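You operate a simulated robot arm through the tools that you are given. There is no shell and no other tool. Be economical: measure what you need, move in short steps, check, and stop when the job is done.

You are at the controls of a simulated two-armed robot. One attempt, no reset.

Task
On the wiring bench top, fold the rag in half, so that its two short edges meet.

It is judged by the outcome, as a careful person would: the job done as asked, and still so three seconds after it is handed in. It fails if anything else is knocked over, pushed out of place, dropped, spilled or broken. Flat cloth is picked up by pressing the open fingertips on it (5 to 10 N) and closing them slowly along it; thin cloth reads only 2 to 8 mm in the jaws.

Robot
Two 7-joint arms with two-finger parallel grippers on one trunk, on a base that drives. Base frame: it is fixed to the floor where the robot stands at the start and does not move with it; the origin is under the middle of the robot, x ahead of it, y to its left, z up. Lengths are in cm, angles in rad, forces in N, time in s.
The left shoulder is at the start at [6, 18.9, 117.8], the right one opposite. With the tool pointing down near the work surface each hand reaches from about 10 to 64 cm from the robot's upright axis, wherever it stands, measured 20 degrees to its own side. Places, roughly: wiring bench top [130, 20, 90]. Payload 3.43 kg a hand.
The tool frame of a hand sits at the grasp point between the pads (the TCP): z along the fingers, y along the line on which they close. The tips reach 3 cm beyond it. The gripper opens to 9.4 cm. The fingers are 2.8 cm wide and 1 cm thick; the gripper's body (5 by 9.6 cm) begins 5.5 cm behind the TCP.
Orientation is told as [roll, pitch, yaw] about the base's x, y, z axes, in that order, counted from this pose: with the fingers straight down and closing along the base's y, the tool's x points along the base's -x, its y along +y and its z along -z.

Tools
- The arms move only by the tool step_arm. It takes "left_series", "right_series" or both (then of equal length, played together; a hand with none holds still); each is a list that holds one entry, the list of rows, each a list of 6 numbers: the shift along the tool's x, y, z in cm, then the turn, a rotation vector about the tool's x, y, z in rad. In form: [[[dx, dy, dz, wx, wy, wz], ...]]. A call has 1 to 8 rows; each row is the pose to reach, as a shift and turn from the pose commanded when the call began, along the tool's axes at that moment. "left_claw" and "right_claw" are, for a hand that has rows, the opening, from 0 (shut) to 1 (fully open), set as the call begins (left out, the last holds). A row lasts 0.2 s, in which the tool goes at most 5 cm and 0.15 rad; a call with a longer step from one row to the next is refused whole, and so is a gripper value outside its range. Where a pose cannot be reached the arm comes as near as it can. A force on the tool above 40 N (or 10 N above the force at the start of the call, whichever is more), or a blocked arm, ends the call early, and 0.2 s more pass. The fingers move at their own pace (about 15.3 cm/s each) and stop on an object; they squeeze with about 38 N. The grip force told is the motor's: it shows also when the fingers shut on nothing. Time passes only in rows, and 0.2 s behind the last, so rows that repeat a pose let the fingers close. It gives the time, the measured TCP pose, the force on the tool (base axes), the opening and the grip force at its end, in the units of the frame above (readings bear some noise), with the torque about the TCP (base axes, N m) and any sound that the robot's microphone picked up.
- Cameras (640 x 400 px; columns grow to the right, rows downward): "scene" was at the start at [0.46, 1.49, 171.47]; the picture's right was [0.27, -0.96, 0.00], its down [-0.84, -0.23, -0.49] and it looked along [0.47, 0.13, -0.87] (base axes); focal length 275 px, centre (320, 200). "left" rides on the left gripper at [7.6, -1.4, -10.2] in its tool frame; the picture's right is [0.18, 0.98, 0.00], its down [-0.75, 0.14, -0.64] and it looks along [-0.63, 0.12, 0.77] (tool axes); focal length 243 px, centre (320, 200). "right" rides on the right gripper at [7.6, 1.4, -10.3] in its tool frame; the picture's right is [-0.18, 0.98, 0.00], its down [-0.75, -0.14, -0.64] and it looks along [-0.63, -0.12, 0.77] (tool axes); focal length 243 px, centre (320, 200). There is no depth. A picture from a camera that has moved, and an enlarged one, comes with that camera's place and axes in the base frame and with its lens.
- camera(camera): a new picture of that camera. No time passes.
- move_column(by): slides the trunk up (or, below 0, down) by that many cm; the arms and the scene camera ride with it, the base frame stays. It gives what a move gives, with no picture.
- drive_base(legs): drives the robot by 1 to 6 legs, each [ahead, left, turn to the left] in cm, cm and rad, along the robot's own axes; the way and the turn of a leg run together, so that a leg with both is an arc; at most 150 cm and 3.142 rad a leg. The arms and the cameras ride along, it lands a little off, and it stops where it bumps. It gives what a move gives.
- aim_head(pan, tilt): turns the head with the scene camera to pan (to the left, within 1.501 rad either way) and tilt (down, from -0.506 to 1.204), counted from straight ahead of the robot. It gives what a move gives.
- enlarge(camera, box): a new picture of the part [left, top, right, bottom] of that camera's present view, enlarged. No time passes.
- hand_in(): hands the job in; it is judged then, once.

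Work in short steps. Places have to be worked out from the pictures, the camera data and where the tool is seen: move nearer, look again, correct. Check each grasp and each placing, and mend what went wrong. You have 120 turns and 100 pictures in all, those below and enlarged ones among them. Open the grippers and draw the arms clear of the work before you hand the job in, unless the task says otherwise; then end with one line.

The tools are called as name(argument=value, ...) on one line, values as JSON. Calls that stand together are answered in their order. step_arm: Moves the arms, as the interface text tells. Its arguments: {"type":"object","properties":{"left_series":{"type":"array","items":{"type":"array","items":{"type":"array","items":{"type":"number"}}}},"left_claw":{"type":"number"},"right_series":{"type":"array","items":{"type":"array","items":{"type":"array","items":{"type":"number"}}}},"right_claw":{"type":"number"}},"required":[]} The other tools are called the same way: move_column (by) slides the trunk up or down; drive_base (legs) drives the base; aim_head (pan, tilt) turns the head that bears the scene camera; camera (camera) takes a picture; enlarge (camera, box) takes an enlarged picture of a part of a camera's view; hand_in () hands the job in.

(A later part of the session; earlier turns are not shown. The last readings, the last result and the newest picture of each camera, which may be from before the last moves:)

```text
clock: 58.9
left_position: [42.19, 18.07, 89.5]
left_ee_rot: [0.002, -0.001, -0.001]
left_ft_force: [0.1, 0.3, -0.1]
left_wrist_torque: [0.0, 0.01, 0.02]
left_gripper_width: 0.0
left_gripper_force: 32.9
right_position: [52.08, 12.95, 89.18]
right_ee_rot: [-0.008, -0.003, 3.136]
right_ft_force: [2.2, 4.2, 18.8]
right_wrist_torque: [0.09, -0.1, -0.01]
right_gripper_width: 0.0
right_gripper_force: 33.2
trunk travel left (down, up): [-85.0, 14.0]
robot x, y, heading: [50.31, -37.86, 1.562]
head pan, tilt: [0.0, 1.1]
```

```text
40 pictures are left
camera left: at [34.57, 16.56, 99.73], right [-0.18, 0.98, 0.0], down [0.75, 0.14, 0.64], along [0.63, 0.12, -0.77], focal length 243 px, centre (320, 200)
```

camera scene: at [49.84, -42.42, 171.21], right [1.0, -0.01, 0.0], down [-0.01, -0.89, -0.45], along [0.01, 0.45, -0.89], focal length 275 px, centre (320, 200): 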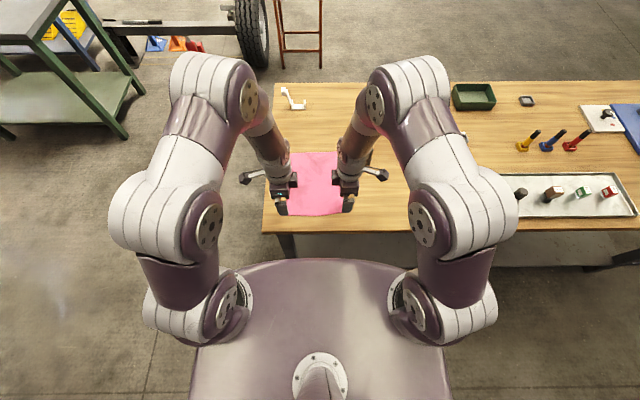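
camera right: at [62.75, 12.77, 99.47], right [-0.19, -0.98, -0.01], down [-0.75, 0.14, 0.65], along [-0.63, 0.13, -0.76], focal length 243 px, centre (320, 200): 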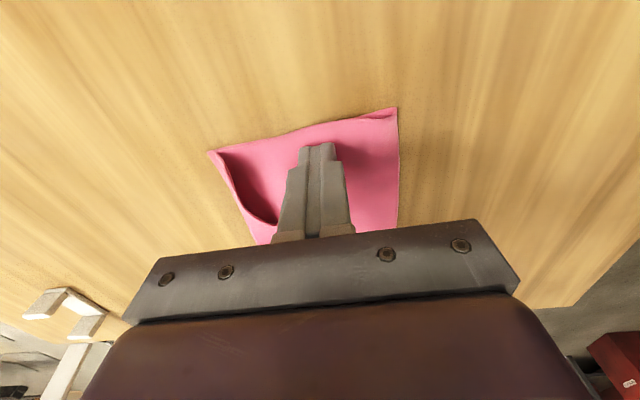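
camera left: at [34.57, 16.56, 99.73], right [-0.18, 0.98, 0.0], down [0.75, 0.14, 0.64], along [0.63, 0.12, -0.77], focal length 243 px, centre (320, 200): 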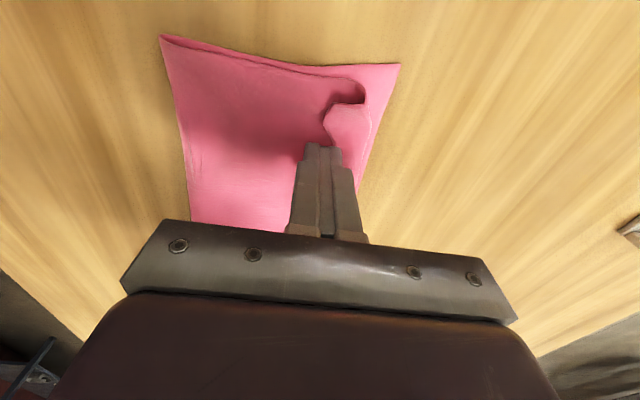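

The rag stays anchored and the flap is rolling over. I continue 3 cm more.

step_arm(left_series=[[[0, 0.7, 0.03, 0, 0, 0], [0, 1.4, 0.05, 0, 0, 0], [0, 2.1, 0.05, 0, 0, 0], [0, 2.8, 0.05, 0, 0, 0], [0, 3.4, 0.05, 0, 0, 0]]], right_series=[[[0, 0, 0, 0, 0, 0], [0, 0, 0, 0, 0, 0], [0, 0, 0, 0, 0, 0], [0, 0, 0, 0, 0, 0], [0, 0, 0, 0, 0, 0]]])

camera(camera="left")

```text
clock: 60.1
left_position: [42.3, 21.3, 89.51]
left_ee_rot: [0.002, 0.001, 0.001]
left_ft_force: [0.4, -0.7, 0.4]
left_wrist_torque: [0.01, 0.02, 0.01]
left_gripper_width: 0.0
left_gripper_force: 33.2
right_position: [52.02, 12.85, 89.19]
right_ee_rot: [-0.008, -0.001, 3.138]
right_ft_force: [0.4, 5.8, 22.1]
right_wrist_torque: [0.1, -0.04, 0.02]
right_gripper_width: 0.02
right_gripper_force: 32.5
trunk travel left (down, up): [-85.0, 14.0]
robot x, y, heading: [49.58, -38.46, 1.558]
head pan, tilt: [0.0, 1.1]
```

```text
39 pictures are left
camera left: at [34.58, 19.81, 99.76], right [-0.18, 0.98, 0.0], down [0.75, 0.14, 0.64], along [0.63, 0.12, -0.77], focal length 243 px, centre (320, 200)
```

left: 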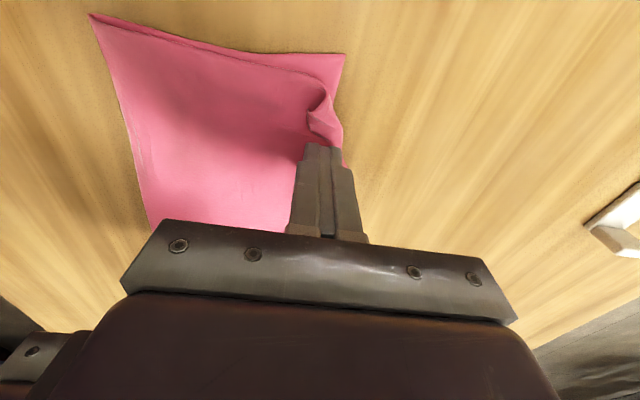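

Most of the flap is over; only the extreme left corner is still curled. I lift the left hand and look.

step_arm(left_series=[[[0, 0, -2, 0, 0, 0], [0, 0, -5, 0, 0, 0], [2, -3, -9, 0, 0, 0], [4, -7, -9.5, 0, 0, 0], [6, -11, -9.5, 0, 0, 0], [8, -15, -9.5, 0, 0, 0]]])

enlarge(camera="scene", box=[285, 150, 355, 200])

enlarge(camera="left", box=[350, 110, 478, 210])

```text
refused: row 3 steps farther than a row can; nothing moved
```

```text
8.00 times, centred on (320, 175) of scene
camera zoom: at [49.97, -38.16, 171.22], right [1.0, -0.01, 0.0], down [-0.01, -0.89, -0.45], along [0.01, 0.45, -0.89], focal length 2200 px, centre (320, 400)
```

zoom: 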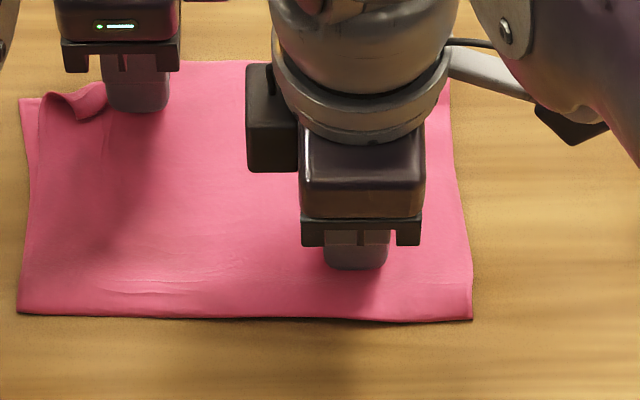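

```text
4.00 times, centred on (414, 160) of left
camera zoom: at [34.58, 19.81, 99.76], right [-0.18, 0.98, 0.0], down [0.75, 0.14, 0.64], along [0.63, 0.12, -0.77], focal length 970 px, centre (-56, 360)
```

zoom: 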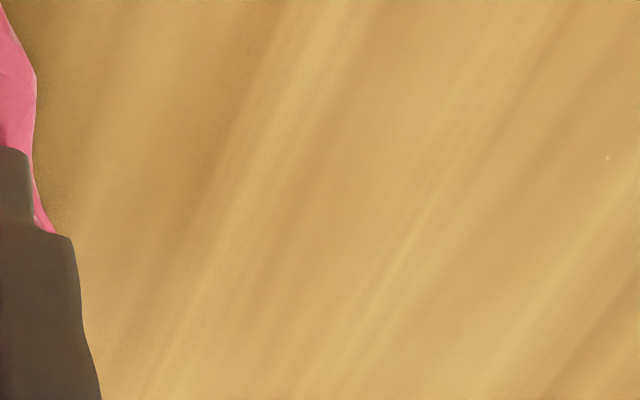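

Only the left 3 cm corner remains curled. With the right still anchoring, I lift the left over, set it behind that corner at x ≈ 39.7, and sweep forward again.

step_arm(left_series=[[[0, 0, -2.5, 0, 0, 0], [1.3, -2.5, -3, 0, 0, 0], [2.6, -5, -3, 0, 0, 0], [2.6, -5, -0.5, 0, 0, 0], [2.6, -5, 0.05, 0, 0, 0], [2.6, -3.5, 0.07, 0, 0, 0], [2.6, -2, 0.07, 0, 0, 0], [2.6, -0.8, 0.07, 0, 0, 0]]])

camera(camera="left")

```text
clock: 61.9
left_position: [39.75, 20.39, 89.59]
left_ee_rot: [0.002, 0.001, -0.001]
left_ft_force: [-0.5, -1.0, -0.5]
left_wrist_torque: [0.02, 0.03, -0.04]
left_gripper_width: 0.0
left_gripper_force: 32.5
right_position: [52.15, 12.67, 89.18]
right_ee_rot: [-0.007, -0.001, 3.139]
right_ft_force: [0.2, 1.1, 22.6]
right_wrist_torque: [0.0, 0.03, -0.04]
right_gripper_width: 0.0
right_gripper_force: 33.2
trunk travel left (down, up): [-85.0, 14.0]
robot x, y, heading: [50.12, -38.46, 1.558]
head pan, tilt: [0.0, 1.1]
```

```text
36 pictures are left
camera left: at [31.99, 19.01, 99.78], right [-0.18, 0.98, 0.0], down [0.75, 0.14, 0.64], along [0.63, 0.12, -0.77], focal length 243 px, centre (320, 200)
```

left: 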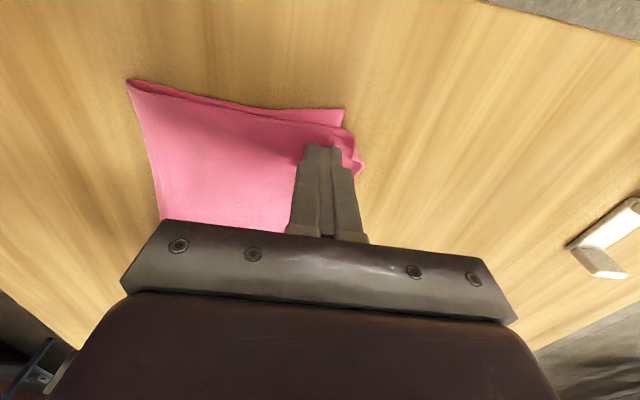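

The corner has flipped over too. I lift both hands and back off to inspect.

step_arm(left_series=[[[0, 0, -3, 0, 0, 0], [0, -1, -6, 0, 0, 0], [1, -4, -9, 0, 0, 0], [3, -8, -9.5, 0, 0, 0], [5, -12, -9.5, 0, 0, 0], [6, -16, -9.5, 0, 0, 0]]], right_series=[[[0, 0, -3, 0, 0, 0], [0, 0, -6, 0, 0, 0], [2, 2, -9, 0, 0, 0], [5, 5, -10, 0, 0, 0], [8, 8, -10, 0, 0, 0], [10, 9, -10, 0, 0, 0]]])

enlarge(camera="scene", box=[285, 150, 355, 200])

camera(camera="left")

camera(camera="right")

```text
clock: 63.3
left_position: [33.53, 4.67, 98.79]
left_ee_rot: [0.003, -0.002, -0.002]
left_ft_force: [-1.3, -0.1, 0.7]
left_wrist_torque: [0.03, 0.03, 0.05]
left_gripper_width: 0.0
left_gripper_force: 32.8
right_position: [62.13, 3.21, 98.99]
right_ee_rot: [-0.005, -0.002, 3.137]
right_ft_force: [0.6, 0.1, -1.0]
right_wrist_torque: [0.01, 0.01, 0.02]
right_gripper_width: 0.01
right_gripper_force: 33.3
trunk travel left (down, up): [-85.0, 14.0]
robot x, y, heading: [50.11, -37.76, 1.56]
head pan, tilt: [0.0, 1.1]
```

```text
8.00 times, centred on (320, 175) of scene
camera zoom: at [50.04, -38.16, 171.21], right [1.0, -0.01, 0.0], down [-0.01, -0.89, -0.45], along [0.01, 0.45, -0.89], focal length 2200 px, centre (320, 400)
```

zoom: 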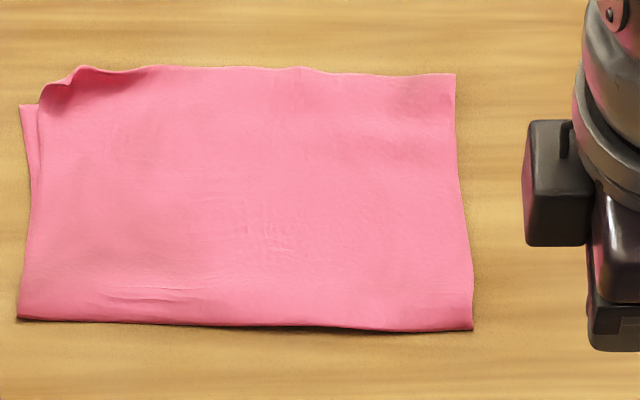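

```text
34 pictures are left
camera left: at [25.82, 3.2, 109.14], right [-0.18, 0.98, 0.0], down [0.75, 0.14, 0.64], along [0.63, 0.12, -0.77], focal length 243 px, centre (320, 200)
```

left: 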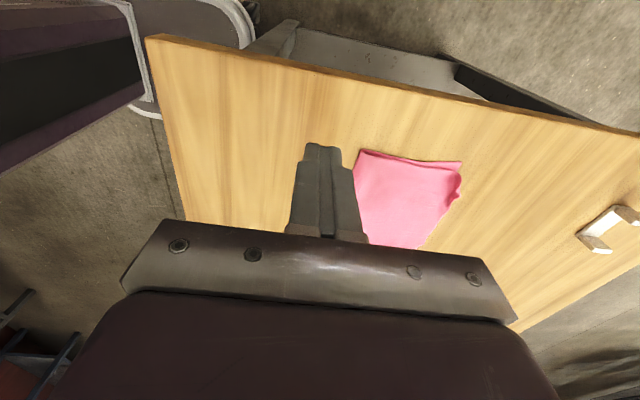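

```text
33 pictures are left
camera right: at [69.67, 1.68, 109.28], right [-0.19, -0.98, -0.01], down [-0.75, 0.14, 0.64], along [-0.63, 0.13, -0.76], focal length 243 px, centre (320, 200)
```

right: 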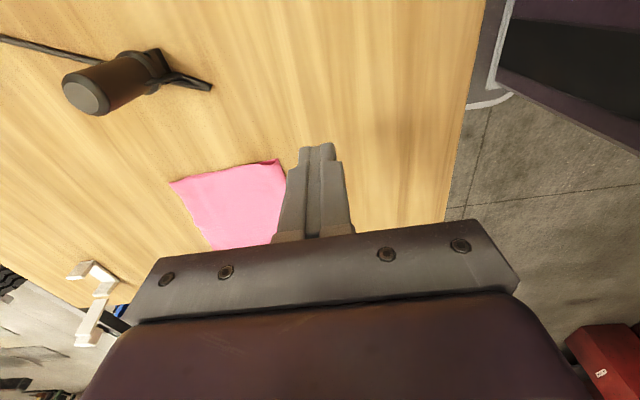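

The fold is nearly there: the top layer now overshoots the far edge by ~1.5 cm and its left corner is crumpled. I'll first drag the whole rag 4 cm back toward me for comfortable reach, then regrip the top edge and lay it down aligned.

step_arm(left_series=[[[-3, 3, 0, 0, 0, 0], [-6, 6.5, 0, 0, 0, 0], [-9, 9.5, 0, 0, 0, 0], [-9, 9.5, 4, 0, 0, 0], [-9, 9.5, 8, 0, 0, 0], [-9, 9.5, 9.4, 0, 0, 0], [-9, 9.5, 9.6, 0, 0, 0]]], right_series=[[[-2.5, -3.5, 0, 0, 0, 0], [-5, -7, 0, 0, 0, 0], [-7.5, -11, 0, 0, 0, 0], [-7.5, -11, 4, 0, 0, 0], [-7.5, -11, 8, 0, 0, 0], [-7.5, -11, 9.5, 0, 0, 0], [-7.5, -11, 9.7, 0, 0, 0]]])

```text
clock: 64.9
left_position: [42.53, 14.16, 89.3]
left_ee_rot: [0.001, 0.0, -0.002]
left_ft_force: [0.2, -0.6, 7.4]
left_wrist_torque: [-0.03, 0.04, -0.01]
left_gripper_width: 0.0
left_gripper_force: 32.8
right_position: [54.35, 14.54, 89.35]
right_ee_rot: [-0.007, -0.003, 3.138]
right_ft_force: [0.1, 0.4, 0.5]
right_wrist_torque: [0.0, -0.02, 0.01]
right_gripper_width: 0.02
right_gripper_force: 33.0
trunk travel left (down, up): [-85.0, 14.0]
robot x, y, heading: [49.74, -38.3, 1.558]
head pan, tilt: [0.0, 1.1]
```

Left presses at 7 N; I lower the right 0.17 more and drag both back 4 cm.

step_arm(left_series=[[[0, 0, 0.03, 0, 0, 0], [0, -0.6, 0.05, 0, 0, 0], [0, -1.3, 0.05, 0, 0, 0], [0, -2.0, 0.05, 0, 0, 0], [0, -2.7, 0.05, 0, 0, 0], [0, -3.4, 0.05, 0, 0, 0], [0, -4.2, 0.05, 0, 0, 0]]], right_series=[[[0, 0, 0.17, 0, 0, 0], [0, 0.6, 0.17, 0, 0, 0], [0, 1.3, 0.17, 0, 0, 0], [0, 2.0, 0.17, 0, 0, 0], [0, 2.7, 0.17, 0, 0, 0], [0, 3.4, 0.17, 0, 0, 0], [0, 4.2, 0.17, 0, 0, 0]]])

step_arm(left_series=[[[0, 0, -3, 0, 0, 0], [0, -1, -7, 0, 0, 0], [2, -3, -9.5, 0, 0, 0], [5, -5, -9.5, 0, 0, 0], [8, -7, -9.5, 0, 0, 0]]], right_series=[[[0, 0, -3, 0, 0, 0], [0, 1, -7, 0, 0, 0], [2, 3, -9.5, 0, 0, 0], [5, 5, -9.5, 0, 0, 0], [8, 7, -9.5, 0, 0, 0]]])

enlarge(camera="scene", box=[285, 155, 355, 205])

enlarge(camera="left", box=[350, 110, 510, 250])

```text
clock: 66.5
left_position: [42.6, 9.83, 89.19]
left_ee_rot: [0.001, 0.001, -0.002]
left_ft_force: [0.5, 4.3, 18.3]
left_wrist_torque: [0.12, -0.03, 0.0]
left_gripper_width: 0.0
left_gripper_force: 32.9
right_position: [54.55, 10.42, 89.23]
right_ee_rot: [-0.009, -0.001, 3.139]
right_ft_force: [-0.5, 0.9, 3.3]
right_wrist_torque: [0.03, -0.06, 0.01]
right_gripper_width: 0.0
right_gripper_force: 33.3
trunk travel left (down, up): [-85.0, 14.0]
robot x, y, heading: [50.08, -38.28, 1.557]
head pan, tilt: [0.0, 1.1]
```

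```text
clock: 67.7
left_position: [34.48, 2.69, 98.8]
left_ee_rot: [0.001, 0.0, -0.001]
left_ft_force: [-0.2, 0.0, -0.5]
left_wrist_torque: [0.04, 0.01, 0.01]
left_gripper_width: 0.01
left_gripper_force: 32.8
right_position: [62.53, 3.54, 98.47]
right_ee_rot: [-0.006, -0.001, 3.138]
right_ft_force: [-0.2, 0.5, 0.3]
right_wrist_torque: [0.04, 0.02, 0.02]
right_gripper_width: 0.01
right_gripper_force: 32.5
trunk travel left (down, up): [-85.0, 14.0]
robot x, y, heading: [49.75, -38.43, 1.558]
head pan, tilt: [0.0, 1.1]
```

```text
8.00 times, centred on (320, 180) of scene
camera zoom: at [49.95, -38.16, 171.21], right [1.0, -0.01, 0.0], down [-0.01, -0.89, -0.45], along [0.01, 0.45, -0.89], focal length 2200 px, centre (320, 360)
```

zoom: 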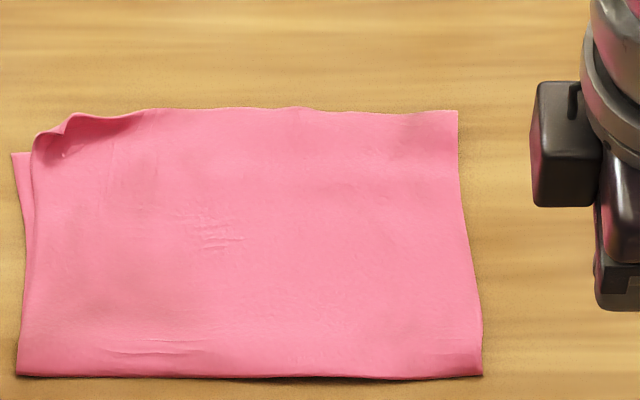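

```text
2.86 times, centred on (430, 180) of left
camera zoom: at [26.71, 1.28, 109.16], right [-0.18, 0.98, 0.0], down [0.75, 0.14, 0.64], along [0.63, 0.12, -0.77], focal length 693 px, centre (6, 257)
```

zoom: 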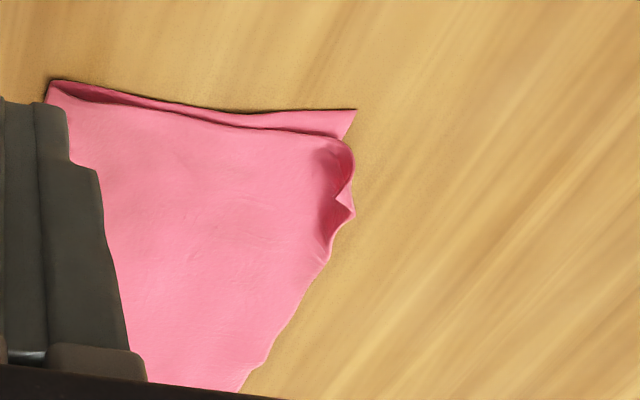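

Bottom far edge is at y ≈ 16, top edge at ≈ 18.2 (2 cm overshoot). I go to hover over the overhanging top edge with jaws at 2.4 cm to regrip it.

step_arm(left_series=[[[-1.6, 3.7, 0, 0, 0, 0], [-3.2, 7.4, 0, 0, 0, 0], [-4.9, 11.1, 0, 0, 0, 0], [-6.5, 14.7, 1, 0, 0, 0], [-6.5, 14.7, 5, 0, 0, 0], [-6.5, 14.7, 7.3, 0, 0, 0], [-6.5, 14.7, 7.3, 0, 0, 0]]], right_series=[[[-1.8, -3.5, 0, 0, 0, 0], [-3.5, -7, 0, 0, 0, 0], [-5.3, -10.4, 0, 0, 0, 0], [-7, -13.8, 1, 0, 0, 0], [-7, -13.8, 5, 0, 0, 0], [-7, -13.8, 7.0, 0, 0, 0], [-7, -13.8, 7.0, 0, 0, 0]]], left_claw=0.255, right_claw=0.255)

camera(camera="left")

camera(camera="right")

```text
clock: 69.3
left_position: [40.91, 17.59, 91.31]
left_ee_rot: [-0.001, -0.001, -0.001]
left_ft_force: [0.2, 0.6, 0.5]
left_wrist_torque: [0.01, -0.01, 0.0]
left_gripper_width: 2.38
left_gripper_force: 0.0
right_position: [55.55, 17.33, 91.84]
right_ee_rot: [-0.005, -0.002, 3.138]
right_ft_force: [-0.1, -0.4, 0.2]
right_wrist_torque: [0.02, 0.01, -0.01]
right_gripper_width: 2.41
right_gripper_force: 0.0
trunk travel left (down, up): [-85.0, 14.0]
robot x, y, heading: [49.75, -37.83, 1.563]
head pan, tilt: [0.0, 1.1]
```

```text
30 pictures are left
camera left: at [33.24, 16.22, 101.59], right [-0.18, 0.98, 0.0], down [0.75, 0.14, 0.64], along [0.63, 0.12, -0.77], focal length 243 px, centre (320, 200)
```

left: 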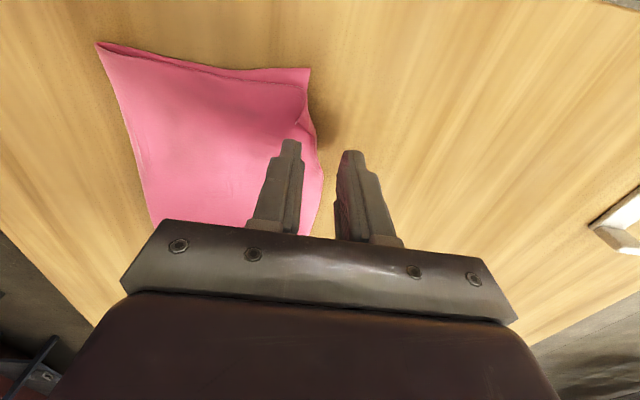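

```text
29 pictures are left
camera right: at [63.07, 15.81, 102.07], right [-0.19, -0.98, -0.01], down [-0.75, 0.14, 0.64], along [-0.63, 0.12, -0.76], focal length 243 px, centre (320, 200)
```

right: 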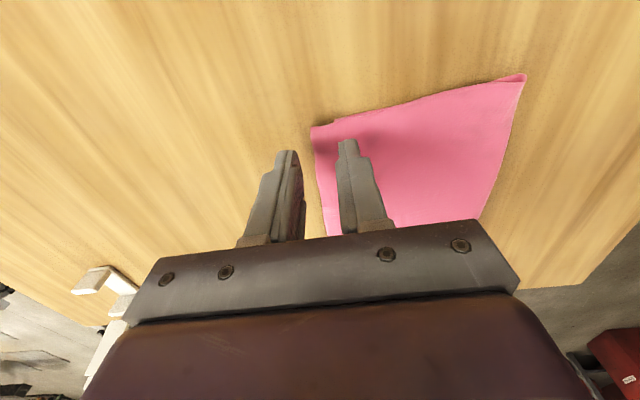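

Top edge is at y ≈ 17.9 (x ≈ 42.5) and 17.7 on the right; bottom edge ≈ 16.1–16.3. I shift the jaws to straddle the edge and lower to contact.

step_arm(left_series=[[[-1.6, -0.55, 0.5, 0, 0, 0], [-1.6, -0.55, 1.4, 0, 0, 0], [-1.6, -0.55, 1.9, 0, 0, 0], [-1.6, -0.55, 2.1, 0, 0, 0]]], right_series=[[[0, 0.5, 0.9, 0, 0, 0], [0, 0.5, 1.9, 0, 0, 0], [0, 0.5, 2.4, 0, 0, 0], [0, 0.5, 2.6, 0, 0, 0]]])

```text
clock: 70.3
left_position: [42.64, 17.03, 89.3]
left_ee_rot: [0.001, 0.002, -0.003]
left_ft_force: [0.4, -0.7, 0.4]
left_wrist_torque: [0.0, 0.01, 0.01]
left_gripper_width: 2.42
left_gripper_force: 0.0
right_position: [55.71, 16.8, 89.3]
right_ee_rot: [-0.007, -0.003, 3.138]
right_ft_force: [0.2, 0.7, 3.4]
right_wrist_torque: [-0.09, 0.0, 0.01]
right_gripper_width: 2.37
right_gripper_force: 0.0
trunk travel left (down, up): [-85.0, 14.0]
robot x, y, heading: [49.85, -37.71, 1.559]
head pan, tilt: [0.0, 1.1]
```

Nearly in contact; I press a little deeper (left 0.16, right 0.05) aiming at ~8 N.

step_arm(left_series=[[[0, 0, 0.1, 0, 0, 0], [0, 0, 0.16, 0, 0, 0]]], right_series=[[[0, 0, 0.03, 0, 0, 0], [0, 0, 0.05, 0, 0, 0]]])

```text
clock: 70.9
left_position: [42.71, 17.04, 89.27]
left_ee_rot: [0.004, -0.002, -0.001]
left_ft_force: [-0.2, 0.7, 7.1]
left_wrist_torque: [-0.11, 0.03, -0.04]
left_gripper_width: 2.37
left_gripper_force: 0.1
right_position: [55.55, 16.77, 89.26]
right_ee_rot: [-0.01, -0.003, 3.137]
right_ft_force: [1.4, 0.5, 8.1]
right_wrist_torque: [-0.11, -0.05, 0.03]
right_gripper_width: 2.33
right_gripper_force: 0.1
trunk travel left (down, up): [-85.0, 14.0]
robot x, y, heading: [49.8, -38.17, 1.558]
head pan, tilt: [0.0, 1.1]
```

Good, 7–8 N each. I close in increments.

step_arm(left_series=[[[0, 0, 0.02, 0, 0, 0], [0, 0, 0.03, 0, 0, 0]]], right_series=[[[0, 0, 0, 0, 0, 0], [0, 0, 0.02, 0, 0, 0]]], left_claw=0.18, right_claw=0.18)

step_arm(left_series=[[[0, 0, 0.02, 0, 0, 0], [0, 0, 0.02, 0, 0, 0]]], right_series=[[[0, 0, 0, 0, 0, 0], [0, 0, 0.02, 0, 0, 0]]], left_claw=0.1, right_claw=0.1)

step_arm(left_series=[[[0, 0, 0, 0, 0, 0], [0, 0, 0, 0, 0, 0], [0, 0, 0, 0, 0, 0]]], right_series=[[[0, 0, 0, 0, 0, 0], [0, 0, 0, 0, 0, 0], [0, 0, 0, 0, 0, 0]]], left_claw=0, right_claw=0)

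```text
clock: 71.5
left_position: [42.7, 17.04, 89.33]
left_ee_rot: [0.003, 0.0, 0.0]
left_ft_force: [0.7, -1.6, 17.4]
left_wrist_torque: [-0.25, -0.05, 0.03]
left_gripper_width: 1.71
left_gripper_force: 0.2
right_position: [55.61, 16.69, 89.2]
right_ee_rot: [-0.008, 0.0, 3.137]
right_ft_force: [-0.5, 1.0, 9.5]
right_wrist_torque: [-0.1, -0.01, -0.01]
right_gripper_width: 1.62
right_gripper_force: 0.0
trunk travel left (down, up): [-85.0, 14.0]
robot x, y, heading: [50.08, -38.21, 1.56]
head pan, tilt: [0.0, 1.1]
```

```text
clock: 72.1
left_position: [42.82, 17.08, 89.16]
left_ee_rot: [0.005, -0.002, 0.001]
left_ft_force: [2.6, -0.8, 23.6]
left_wrist_torque: [-0.23, -0.03, 0.03]
left_gripper_width: 1.04
left_gripper_force: 0.6
right_position: [55.71, 16.63, 89.39]
right_ee_rot: [-0.008, -0.001, 3.138]
right_ft_force: [-2.1, 1.0, 9.6]
right_wrist_torque: [-0.09, 0.04, -0.03]
right_gripper_width: 0.86
right_gripper_force: 0.0
trunk travel left (down, up): [-85.0, 14.0]
robot x, y, heading: [49.57, -38.12, 1.556]
head pan, tilt: [0.0, 1.1]
```

```text
clock: 72.9
left_position: [42.76, 16.86, 89.19]
left_ee_rot: [0.002, 0.001, -0.002]
left_ft_force: [1.2, 1.3, 27.3]
left_wrist_torque: [-0.13, 0.03, 0.0]
left_gripper_width: 0.21
left_gripper_force: 37.5
right_position: [55.7, 16.56, 89.29]
right_ee_rot: [-0.009, -0.002, 3.137]
right_ft_force: [-2.1, -1.4, 9.1]
right_wrist_torque: [-0.06, 0.07, 0.02]
right_gripper_width: 0.0
right_gripper_force: 32.8
trunk travel left (down, up): [-85.0, 14.0]
robot x, y, heading: [49.99, -37.84, 1.558]
head pan, tilt: [0.0, 1.1]
```

The left hand has cloth (2.1 mm); the right missed. I hold the left, lift the right 1.5 cm with jaws at 3 cm, and look.

step_arm(left_series=[[[0, 0, -0.1, 0, 0, 0], [0, 0, -0.15, 0, 0, 0], [0, 0, -0.15, 0, 0, 0]]], right_series=[[[0, 0, -1, 0, 0, 0], [0, 0, -1.8, 0, 0, 0], [0, 0, -1.8, 0, 0, 0]]], right_claw=0.32)

camera(camera="right")

enlarge(camera="left", box=[240, 50, 400, 170])

```text
clock: 73.7
left_position: [42.67, 16.91, 89.18]
left_ee_rot: [0.002, 0.001, -0.001]
left_ft_force: [1.0, 1.5, 23.8]
left_wrist_torque: [-0.01, 0.07, 0.0]
left_gripper_width: 0.2
left_gripper_force: 37.1
right_position: [55.68, 16.69, 90.9]
right_ee_rot: [-0.008, -0.003, 3.138]
right_ft_force: [-0.5, -0.5, 0.0]
right_wrist_torque: [-0.03, -0.02, 0.0]
right_gripper_width: 3.05
right_gripper_force: 0.0
trunk travel left (down, up): [-85.0, 14.0]
robot x, y, heading: [50.01, -37.84, 1.56]
head pan, tilt: [0.0, 1.1]
```

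```text
28 pictures are left
camera right: at [63.17, 15.08, 101.25], right [-0.19, -0.98, -0.01], down [-0.75, 0.14, 0.64], along [-0.63, 0.13, -0.76], focal length 243 px, centre (320, 200)
```

right: 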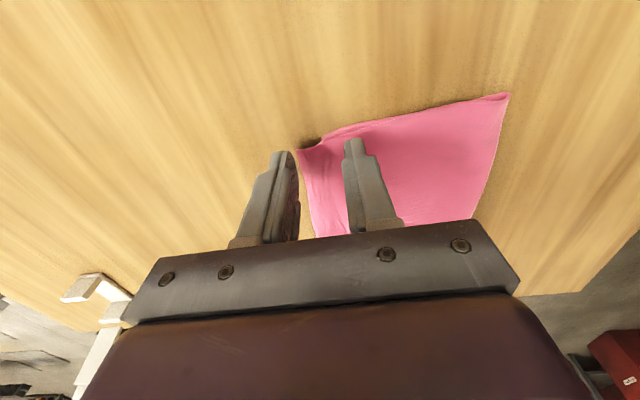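

```text
3.33 times, centred on (320, 110) of left
camera zoom: at [35.01, 15.49, 99.47], right [-0.18, 0.98, 0.0], down [0.75, 0.14, 0.64], along [0.63, 0.12, -0.77], focal length 809 px, centre (320, 500)
```

zoom: 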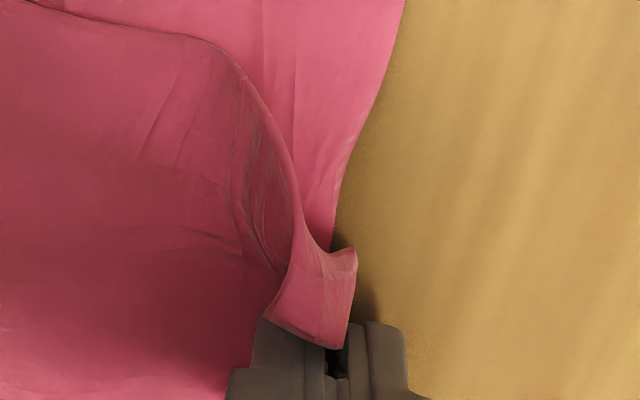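

The left pinch may include the bottom layer; I'll check after. First I retry the right: edge now at y ≈ 18.3, jaw 15.2–18.2, pressing somewhat harder.

step_arm(right_series=[[[0, 0, 0.8, 0, 0, 0], [0, 0, 1.4, 0, 0, 0], [0, 0, 1.6, 0, 0, 0], [0, 0, 1.7, 0, 0, 0]]])

step_arm(right_series=[[[0, 0, 0.02, 0, 0, 0], [0, 0, 0.04, 0, 0, 0]]], right_claw=0.25)

step_arm(right_series=[[[0, 0, 0.02, 0, 0, 0], [0, 0, 0.02, 0, 0, 0]]], right_claw=0.18)

step_arm(right_series=[[[0, 0, 0.02, 0, 0, 0], [0, 0, 0.02, 0, 0, 0]]], right_claw=0.1)

step_arm(right_series=[[[0, 0, 0, 0, 0, 0], [0, 0, 0, 0, 0, 0], [0, 0, 0, 0, 0, 0]]], right_claw=0)

```text
clock: 74.7
left_position: [42.65, 16.95, 89.22]
left_ee_rot: [0.001, 0.002, -0.002]
left_ft_force: [2.6, 2.2, 20.2]
left_wrist_torque: [0.04, -0.01, -0.02]
left_gripper_width: 0.23
left_gripper_force: 37.3
right_position: [55.71, 16.68, 89.25]
right_ee_rot: [-0.008, -0.001, 3.137]
right_ft_force: [1.0, -1.1, 4.7]
right_wrist_torque: [-0.13, 0.05, 0.0]
right_gripper_width: 3.02
right_gripper_force: 0.1
trunk travel left (down, up): [-85.0, 14.0]
robot x, y, heading: [49.99, -37.97, 1.558]
head pan, tilt: [0.0, 1.1]
```

```text
clock: 75.3
left_position: [42.78, 16.96, 89.3]
left_ee_rot: [0.002, 0.002, -0.001]
left_ft_force: [0.8, 3.1, 18.4]
left_wrist_torque: [0.03, 0.03, -0.01]
left_gripper_width: 0.23
left_gripper_force: 37.2
right_position: [55.66, 16.67, 89.3]
right_ee_rot: [-0.009, -0.002, 3.137]
right_ft_force: [2.2, 0.8, 11.1]
right_wrist_torque: [-0.16, -0.02, 0.06]
right_gripper_width: 2.31
right_gripper_force: 0.1
trunk travel left (down, up): [-85.0, 14.0]
robot x, y, heading: [49.77, -37.96, 1.557]
head pan, tilt: [0.0, 1.1]
```

```text
clock: 75.9
left_position: [42.66, 16.79, 89.23]
left_ee_rot: [0.004, 0.0, 0.0]
left_ft_force: [1.0, 0.6, 16.8]
left_wrist_torque: [-0.01, 0.01, -0.01]
left_gripper_width: 0.21
left_gripper_force: 36.8
right_position: [55.63, 16.71, 89.09]
right_ee_rot: [-0.011, -0.001, 3.138]
right_ft_force: [0.9, 3.2, 13.1]
right_wrist_torque: [-0.08, 0.04, 0.01]
right_gripper_width: 1.53
right_gripper_force: 0.1
trunk travel left (down, up): [-85.0, 14.0]
robot x, y, heading: [49.44, -38.08, 1.56]
head pan, tilt: [0.0, 1.1]
```

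```text
clock: 76.5
left_position: [42.67, 16.91, 89.27]
left_ee_rot: [0.002, 0.0, -0.002]
left_ft_force: [2.4, 2.1, 13.1]
left_wrist_torque: [0.01, -0.02, 0.01]
left_gripper_width: 0.18
left_gripper_force: 36.8
right_position: [55.59, 16.65, 89.27]
right_ee_rot: [-0.008, -0.002, 3.138]
right_ft_force: [-1.4, 0.1, 17.0]
right_wrist_torque: [-0.18, 0.13, -0.03]
right_gripper_width: 0.9
right_gripper_force: 0.1
trunk travel left (down, up): [-85.0, 14.0]
robot x, y, heading: [49.68, -38.2, 1.558]
head pan, tilt: [0.0, 1.1]
```

```text
clock: 77.3
left_position: [42.74, 16.84, 89.13]
left_ee_rot: [0.0, 0.0, 0.0]
left_ft_force: [1.8, 1.1, 11.3]
left_wrist_torque: [0.0, -0.03, 0.01]
left_gripper_width: 0.18
left_gripper_force: 36.2
right_position: [55.61, 16.73, 89.23]
right_ee_rot: [-0.011, -0.002, 3.137]
right_ft_force: [-1.9, 3.0, 20.6]
right_wrist_torque: [0.03, 0.17, -0.01]
right_gripper_width: 0.2
right_gripper_force: 37.2
trunk travel left (down, up): [-85.0, 14.0]
robot x, y, heading: [49.77, -38.0, 1.557]
head pan, tilt: [0.0, 1.1]
```

Both hands now hold cloth (~2 mm). I lift both 4 cm straight up and check which layers came along.

step_arm(left_series=[[[0, 0, -1, 0, 0, 0], [0, 0, -2, 0, 0, 0], [0, 0, -3, 0, 0, 0], [0, 0, -4, 0, 0, 0], [0, 0, -4, 0, 0, 0]]], right_series=[[[0, 0, -1, 0, 0, 0], [0, 0, -2, 0, 0, 0], [0, 0, -3, 0, 0, 0], [0, 0, -4, 0, 0, 0], [0, 0, -4, 0, 0, 0]]])

camera(camera="left")

camera(camera="right")

```text
clock: 78.5
left_position: [42.78, 17.15, 93.16]
left_ee_rot: [0.0, -0.001, -0.002]
left_ft_force: [0.2, 0.7, 0.3]
left_wrist_torque: [0.02, 0.01, 0.01]
left_gripper_width: 0.21
left_gripper_force: 36.8
right_position: [55.74, 16.69, 93.03]
right_ee_rot: [-0.007, -0.002, 3.139]
right_ft_force: [0.7, 0.1, 0.1]
right_wrist_torque: [0.03, -0.01, 0.03]
right_gripper_width: 0.21
right_gripper_force: 36.5
trunk travel left (down, up): [-85.0, 14.0]
robot x, y, heading: [50.33, -37.65, 1.556]
head pan, tilt: [0.0, 1.1]
```

```text
26 pictures are left
camera left: at [35.09, 15.67, 103.41], right [-0.18, 0.98, 0.0], down [0.75, 0.14, 0.64], along [0.63, 0.12, -0.77], focal length 243 px, centre (320, 200)
```

left: 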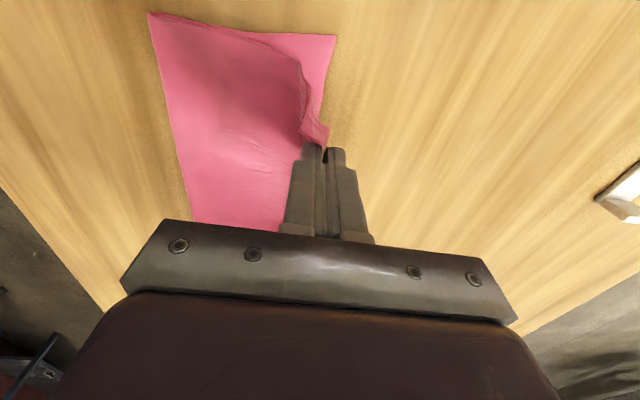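

```text
25 pictures are left
camera right: at [63.21, 15.14, 103.28], right [-0.19, -0.98, 0.0], down [-0.75, 0.14, 0.64], along [-0.63, 0.12, -0.77], focal length 243 px, centre (320, 200)
```

right: 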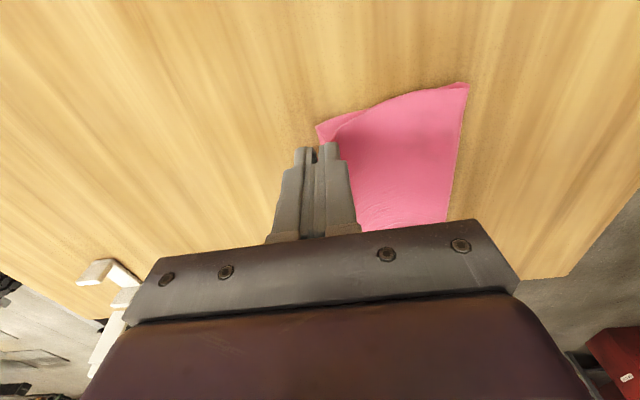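

Only the top layer is held; bottom corners lie at (36.7, 16.9) and (56.0, 16.7). I bring the pinches back (left to y ≈ 14.9, right to ≈ 14.0) and down so the released edge lands on the bottom edge.

step_arm(left_series=[[[0.2, -0.7, 0, 0, 0, 0], [0.4, -1.4, 0, 0, 0, 0], [0.5, -2.2, 0.4, 0, 0, 0], [0.5, -2.2, 1.6, 0, 0, 0], [0.5, -2.2, 2.8, 0, 0, 0], [0.5, -2.2, 3.5, 0, 0, 0], [0.5, -2.2, 3.5, 0, 0, 0]]], right_series=[[[0, 0.9, 0, 0, 0, 0], [0, 1.8, 0, 0, 0, 0], [0, 2.7, 0.4, 0, 0, 0], [0, 2.7, 1.6, 0, 0, 0], [0, 2.7, 2.8, 0, 0, 0], [0, 2.7, 3.4, 0, 0, 0], [0, 2.7, 3.4, 0, 0, 0]]])

step_arm(left_series=[[[0, 0, 0, 0, 0, 0], [0, 0, 0, 0, 0, 0], [0, 0, -1, 0, 0, 0], [0, 0, -4, 0, 0, 0], [0, 0, -8, 0, 0, 0], [3, -3, -10, 0, 0, 0], [6, -6, -10, 0, 0, 0], [8, -10, -10, 0, 0, 0]]], right_series=[[[0, 0, 0, 0, 0, 0], [0, 0, 0, 0, 0, 0], [0, 0, -1, 0, 0, 0], [0, 0, -4, 0, 0, 0], [0, 0, -8, 0, 0, 0], [3, 3, -10, 0, 0, 0], [6, 6, -10, 0, 0, 0], [8, 10, -10, 0, 0, 0]]], left_claw=0.3, right_claw=0.3)

enlarge(camera="scene", box=[285, 155, 355, 205])

enlarge(camera="left", box=[350, 110, 510, 250])

```text
clock: 80.1
left_position: [42.17, 14.84, 89.74]
left_ee_rot: [-0.001, 0.0, -0.002]
left_ft_force: [0.5, 0.2, 0.4]
left_wrist_torque: [0.04, -0.06, -0.01]
left_gripper_width: 0.2
left_gripper_force: 37.0
right_position: [55.46, 14.13, 89.55]
right_ee_rot: [-0.003, -0.002, 3.138]
right_ft_force: [-0.7, 0.6, 0.6]
right_wrist_torque: [-0.01, -0.02, -0.01]
right_gripper_width: 0.23
right_gripper_force: 36.8
trunk travel left (down, up): [-85.0, 14.0]
robot x, y, heading: [50.01, -38.19, 1.559]
head pan, tilt: [0.0, 1.1]
```

```text
clock: 81.9
left_position: [34.38, 4.52, 99.54]
left_ee_rot: [0.001, 0.001, -0.002]
left_ft_force: [0.0, 0.0, -0.4]
left_wrist_torque: [0.02, -0.07, -0.02]
left_gripper_width: 2.85
left_gripper_force: 0.0
right_position: [63.58, 3.91, 99.47]
right_ee_rot: [-0.006, -0.003, 3.14]
right_ft_force: [-0.5, -1.0, -0.2]
right_wrist_torque: [0.05, 0.02, 0.0]
right_gripper_width: 2.82
right_gripper_force: 0.0
trunk travel left (down, up): [-85.0, 14.0]
robot x, y, heading: [49.86, -38.02, 1.563]
head pan, tilt: [0.0, 1.1]
```

```text
8.00 times, centred on (320, 180) of scene
camera zoom: at [49.96, -38.3, 171.21], right [1.0, -0.01, 0.0], down [-0.01, -0.89, -0.46], along [0.01, 0.46, -0.89], focal length 2200 px, centre (320, 360)
```

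zoom: 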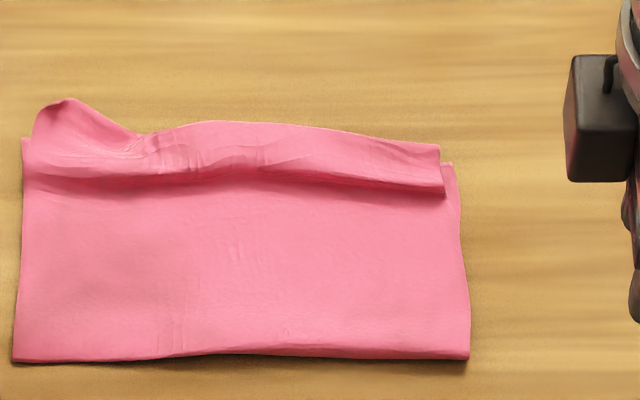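

```text
2.86 times, centred on (430, 180) of left
camera zoom: at [26.6, 3.0, 109.76], right [-0.18, 0.98, 0.0], down [0.75, 0.14, 0.64], along [0.63, 0.12, -0.77], focal length 693 px, centre (6, 257)
```

zoom: 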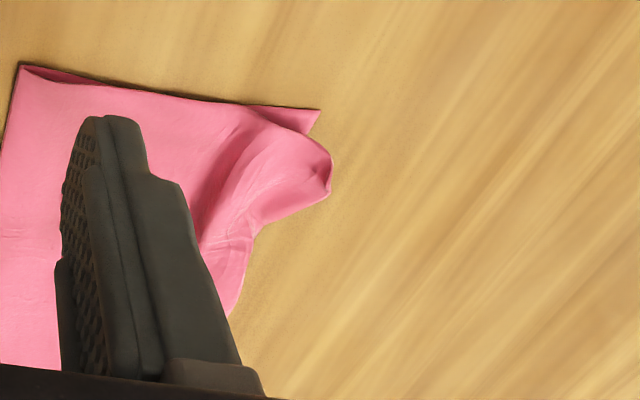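

Edges now nearly coincide, but slack remains as a ridge near the edge and the left corner sticks out ~2 cm. I'll come down beyond the far edge with closed fingers and sweep back toward the fold, squaring the edge and pushing the ruck toward the fold line.

step_arm(left_series=[[[-1.4, 4, 0, 0, 0, 0], [-2.8, 8, 0, 0, 0, 0], [-4.2, 12, 0, 0, 0, 0], [-5.6, 16, 0.5, 0, 0, 0], [-5.6, 16, 4.5, 0, 0, 0], [-5.6, 16, 8, 0, 0, 0], [-5.6, 16, 10, 0, 0, 0]]], right_series=[[[-2.3, -3.7, 0, 0, 0, 0], [-4.6, -7.4, 0, 0, 0, 0], [-6.9, -11.1, 0, 0, 0, 0], [-9.1, -14.7, 0.5, 0, 0, 0], [-9.1, -14.7, 4.5, 0, 0, 0], [-9.1, -14.7, 8, 0, 0, 0], [-9.1, -14.7, 9.9, 0, 0, 0]]], left_claw=0, right_claw=0)

camera(camera="left")

camera(camera="right")

```text
clock: 83.5
left_position: [39.76, 20.95, 89.58]
left_ee_rot: [-0.001, 0.0, -0.001]
left_ft_force: [-0.6, -0.3, -0.5]
left_wrist_torque: [0.01, 0.02, 0.03]
left_gripper_width: 0.0
left_gripper_force: 32.9
right_position: [54.55, 19.0, 89.77]
right_ee_rot: [-0.005, -0.003, 3.137]
right_ft_force: [-0.1, 0.9, -0.1]
right_wrist_torque: [0.01, 0.01, -0.01]
right_gripper_width: 0.0
right_gripper_force: 33.1
trunk travel left (down, up): [-85.0, 14.0]
robot x, y, heading: [49.77, -37.74, 1.559]
head pan, tilt: [0.0, 1.1]
```

```text
22 pictures are left
camera left: at [32.1, 19.43, 99.84], right [-0.18, 0.98, 0.0], down [0.75, 0.14, 0.64], along [0.63, 0.12, -0.77], focal length 243 px, centre (320, 200)
```

left: 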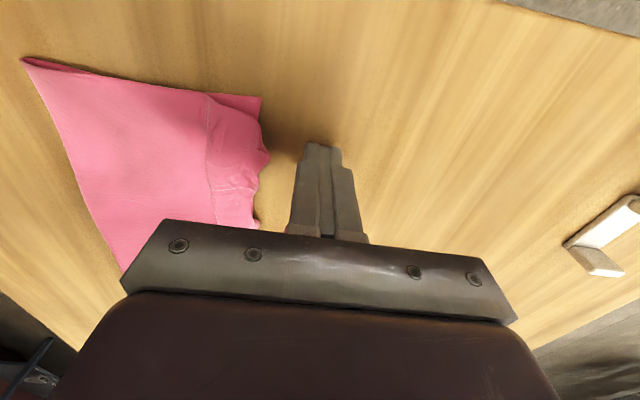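

```text
21 pictures are left
camera right: at [62.12, 17.47, 99.97], right [-0.19, -0.98, -0.01], down [-0.75, 0.14, 0.64], along [-0.63, 0.12, -0.76], focal length 243 px, centre (320, 200)
```

right: 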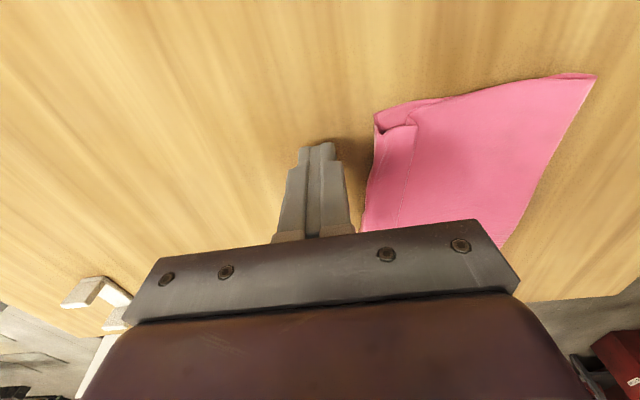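

Edges now nearly meet: top edge 0.8 cm beyond the bottom edge at left, ~0.2 cm at right. I push the left corner back to square it, then hop up slightly and sweep the ridge toward the fold with both hands.

step_arm(left_series=[[[0, -0.9, 0.1, 0, 0, 0], [0, -1.8, 0.1, 0, 0, 0], [0, -2.6, 0.1, 0, 0, 0], [0, -2.8, 0.1, 0, 0, 0], [0, -2.6, -0.6, 0, 0, 0]]], right_series=[[[0, 0.7, 0.2, 0, 0, 0], [0, 1.4, 0.25, 0, 0, 0], [0, 2.0, 0.25, 0, 0, 0], [0, 2.3, 0.25, 0, 0, 0], [0, 2.1, -0.6, 0, 0, 0]]])

camera(camera="left")

```text
clock: 84.7
left_position: [39.82, 18.25, 90.09]
left_ee_rot: [-0.001, 0.0, -0.002]
left_ft_force: [0.2, -0.7, 0.2]
left_wrist_torque: [0.0, -0.01, -0.01]
left_gripper_width: 0.0
left_gripper_force: 32.9
right_position: [54.53, 16.65, 90.3]
right_ee_rot: [-0.007, -0.001, 3.137]
right_ft_force: [-0.6, 0.0, -0.1]
right_wrist_torque: [0.02, 0.01, 0.0]
right_gripper_width: 0.02
right_gripper_force: 32.9
trunk travel left (down, up): [-85.0, 14.0]
robot x, y, heading: [49.79, -38.22, 1.555]
head pan, tilt: [0.0, 1.1]
```

```text
20 pictures are left
camera left: at [32.07, 16.8, 100.44], right [-0.18, 0.98, 0.0], down [0.75, 0.14, 0.64], along [0.63, 0.12, -0.77], focal length 243 px, centre (320, 200)
```

left: 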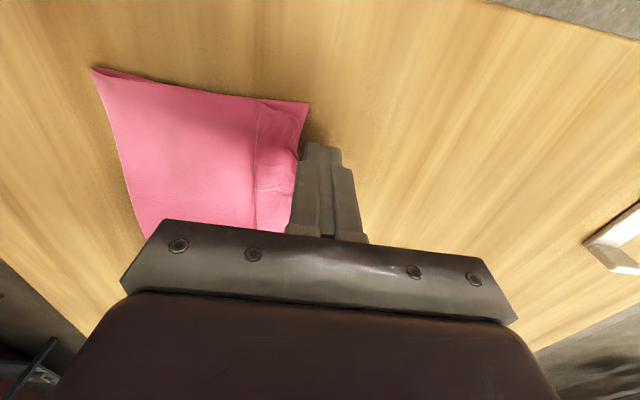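

The left corner is squared. Now I hop onto the top layer just behind the ridge and sweep lightly toward the fold.

step_arm(left_series=[[[0, -0.9, -1, 0, 0, 0], [-1.5, -1.9, -1, 0, 0, 0], [-1.5, -1.9, 0.4, 0, 0, 0], [-1.5, -3.0, 0.5, 0, 0, 0], [-1.5, -4.2, 0.5, 0, 0, 0], [-1.5, -5.5, 0.5, 0, 0, 0], [-1.5, -7, 0.5, 0, 0, 0], [-1.5, -8.5, 0.5, 0, 0, 0]]], right_series=[[[0, 0.8, -1, 0, 0, 0], [0, 1.7, -1, 0, 0, 0], [0, 1.7, 0.6, 0, 0, 0], [0, 2.8, 0.7, 0, 0, 0], [0, 4.0, 0.7, 0, 0, 0], [0, 5.2, 0.7, 0, 0, 0], [0, 6.5, 0.7, 0, 0, 0], [0, 7.8, 0.7, 0, 0, 0]]])

step_arm(left_series=[[[0, 0, -3, 0, 0, 0], [0, -1, -7, 0, 0, 0], [3, -3, -9.5, 0, 0, 0], [6, -5, -9.5, 0, 0, 0]]], right_series=[[[0, 0, -3, 0, 0, 0], [0, 1, -7, 0, 0, 0], [3, 3, -9.5, 0, 0, 0], [6, 5, -9.5, 0, 0, 0]]])

enlarge(camera="scene", box=[285, 155, 355, 205])

camera(camera="left")

```text
clock: 86.5
left_position: [41.23, 9.73, 89.71]
left_ee_rot: [0.002, 0.0, -0.002]
left_ft_force: [-0.1, -0.6, 0.2]
left_wrist_torque: [0.03, 0.01, 0.02]
left_gripper_width: 0.03
left_gripper_force: 32.7
right_position: [54.34, 8.95, 89.72]
right_ee_rot: [-0.008, 0.0, 3.138]
right_ft_force: [0.1, 0.4, 0.5]
right_wrist_torque: [0.0, 0.0, 0.01]
right_gripper_width: 0.0
right_gripper_force: 33.1
trunk travel left (down, up): [-85.0, 14.0]
robot x, y, heading: [49.98, -38.06, 1.559]
head pan, tilt: [0.0, 1.1]
```

```text
clock: 87.5
left_position: [35.43, 4.69, 99.42]
left_ee_rot: [0.0, 0.0, -0.002]
left_ft_force: [-1.1, -0.4, 0.0]
left_wrist_torque: [0.01, 0.02, 0.01]
left_gripper_width: 0.0
left_gripper_force: 33.2
right_position: [60.68, 3.93, 99.25]
right_ee_rot: [-0.006, -0.002, 3.137]
right_ft_force: [0.5, 0.9, 0.7]
right_wrist_torque: [-0.03, -0.01, 0.02]
right_gripper_width: 0.02
right_gripper_force: 33.1
trunk travel left (down, up): [-85.0, 14.0]
robot x, y, heading: [49.72, -37.84, 1.561]
head pan, tilt: [0.0, 1.1]
```

```text
8.00 times, centred on (320, 180) of scene
camera zoom: at [49.99, -38.07, 171.2], right [1.0, -0.01, 0.0], down [-0.01, -0.89, -0.45], along [0.01, 0.45, -0.89], focal length 2200 px, centre (320, 360)
```

zoom: 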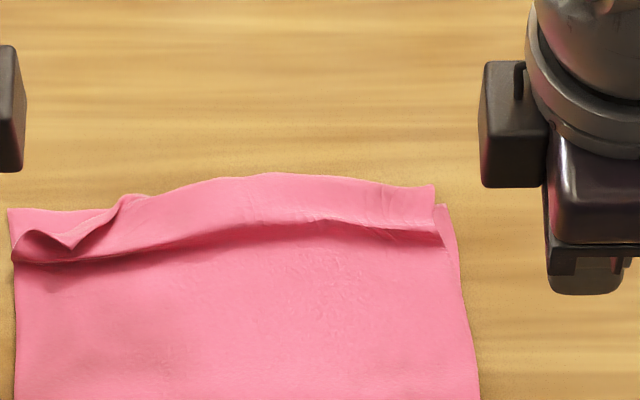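

```text
18 pictures are left
camera left: at [27.75, 3.29, 109.62], right [-0.18, 0.98, 0.0], down [0.75, 0.14, 0.64], along [0.63, 0.12, -0.77], focal length 243 px, centre (320, 200)
```

left: 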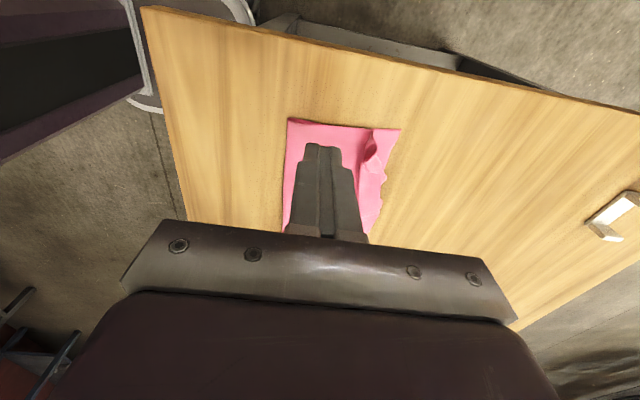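

The light sweep slid the whole rag ~4 cm instead of moving the ruck. I'll repeat it anchored: the right hand presses the far edge band firmly while the left sweeps the ridge toward the fold.

step_arm(left_series=[[[-3.2, 3, 0, 0, 0, 0], [-6.4, 6, 0, 0, 0, 0], [-9.4, 9.3, 0, 0, 0, 0], [-9.4, 9.3, 3, 0, 0, 0], [-9.4, 9.3, 6, 0, 0, 0], [-9.4, 9.3, 6, 0, 0, 0]]], right_series=[[[-2.4, -3.2, 0, 0, 0, 0], [-4.8, -6.4, 0, 0, 0, 0], [-7.0, -9.5, 0, 0, 0, 0], [-7.0, -9.5, 4.5, 0, 0, 0], [-7.0, -9.5, 9, 0, 0, 0], [-7.0, -9.5, 9.95, 0, 0, 0]]])

step_arm(left_series=[[[0, 0, 2, 0, 0, 0], [0, 0, 3.6, 0, 0, 0]]], right_series=[[[0, 0, 0.06, 0, 0, 0], [0, 0, 0.1, 0, 0, 0]]])

camera(camera="left")

```text
clock: 88.4
left_position: [44.4, 13.91, 98.07]
left_ee_rot: [-0.008, 0.003, 0.002]
left_ft_force: [-2.5, -0.4, 0.7]
left_wrist_torque: [0.01, -0.28, -0.08]
left_gripper_width: 0.01
left_gripper_force: 32.5
right_position: [53.71, 13.61, 97.82]
right_ee_rot: [-0.002, 0.001, 3.136]
right_ft_force: [2.9, 0.3, -0.9]
right_wrist_torque: [-0.02, 0.22, 0.0]
right_gripper_width: 0.0
right_gripper_force: 32.7
trunk travel left (down, up): [-85.0, 14.0]
robot x, y, heading: [49.96, -38.1, 1.553]
head pan, tilt: [0.0, 1.1]
stopped in row 4 (left hand): the force on the tool passed its limit (the readings are from after the stop); the commanded pose is now the measured one
```

```text
clock: 89.0
left_position: [44.33, 13.78, 94.61]
left_ee_rot: [-0.008, 0.005, 0.001]
left_ft_force: [-0.2, -0.7, -0.4]
left_wrist_torque: [0.04, 0.03, -0.01]
left_gripper_width: 0.02
left_gripper_force: 32.9
right_position: [53.68, 13.42, 97.77]
right_ee_rot: [0.0, 0.001, 3.136]
right_ft_force: [-0.1, 0.6, -1.0]
right_wrist_torque: [0.04, -0.01, -0.02]
right_gripper_width: 0.02
right_gripper_force: 33.2
trunk travel left (down, up): [-85.0, 14.0]
robot x, y, heading: [49.78, -37.87, 1.558]
head pan, tilt: [0.0, 1.1]
```

```text
17 pictures are left
camera left: at [36.69, 12.43, 104.83], right [-0.19, 0.98, -0.01], down [0.76, 0.15, 0.64], along [0.63, 0.11, -0.77], focal length 243 px, centre (320, 200)
```

left: 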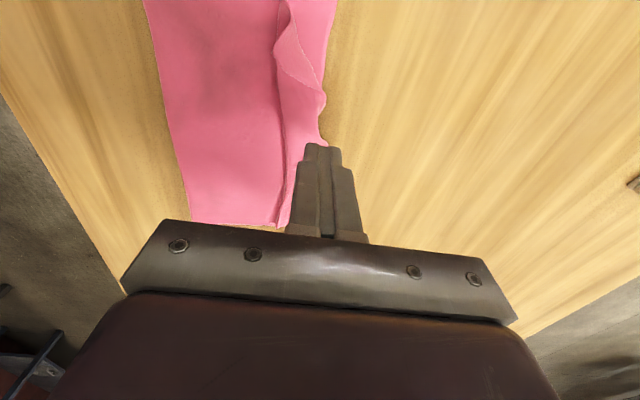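

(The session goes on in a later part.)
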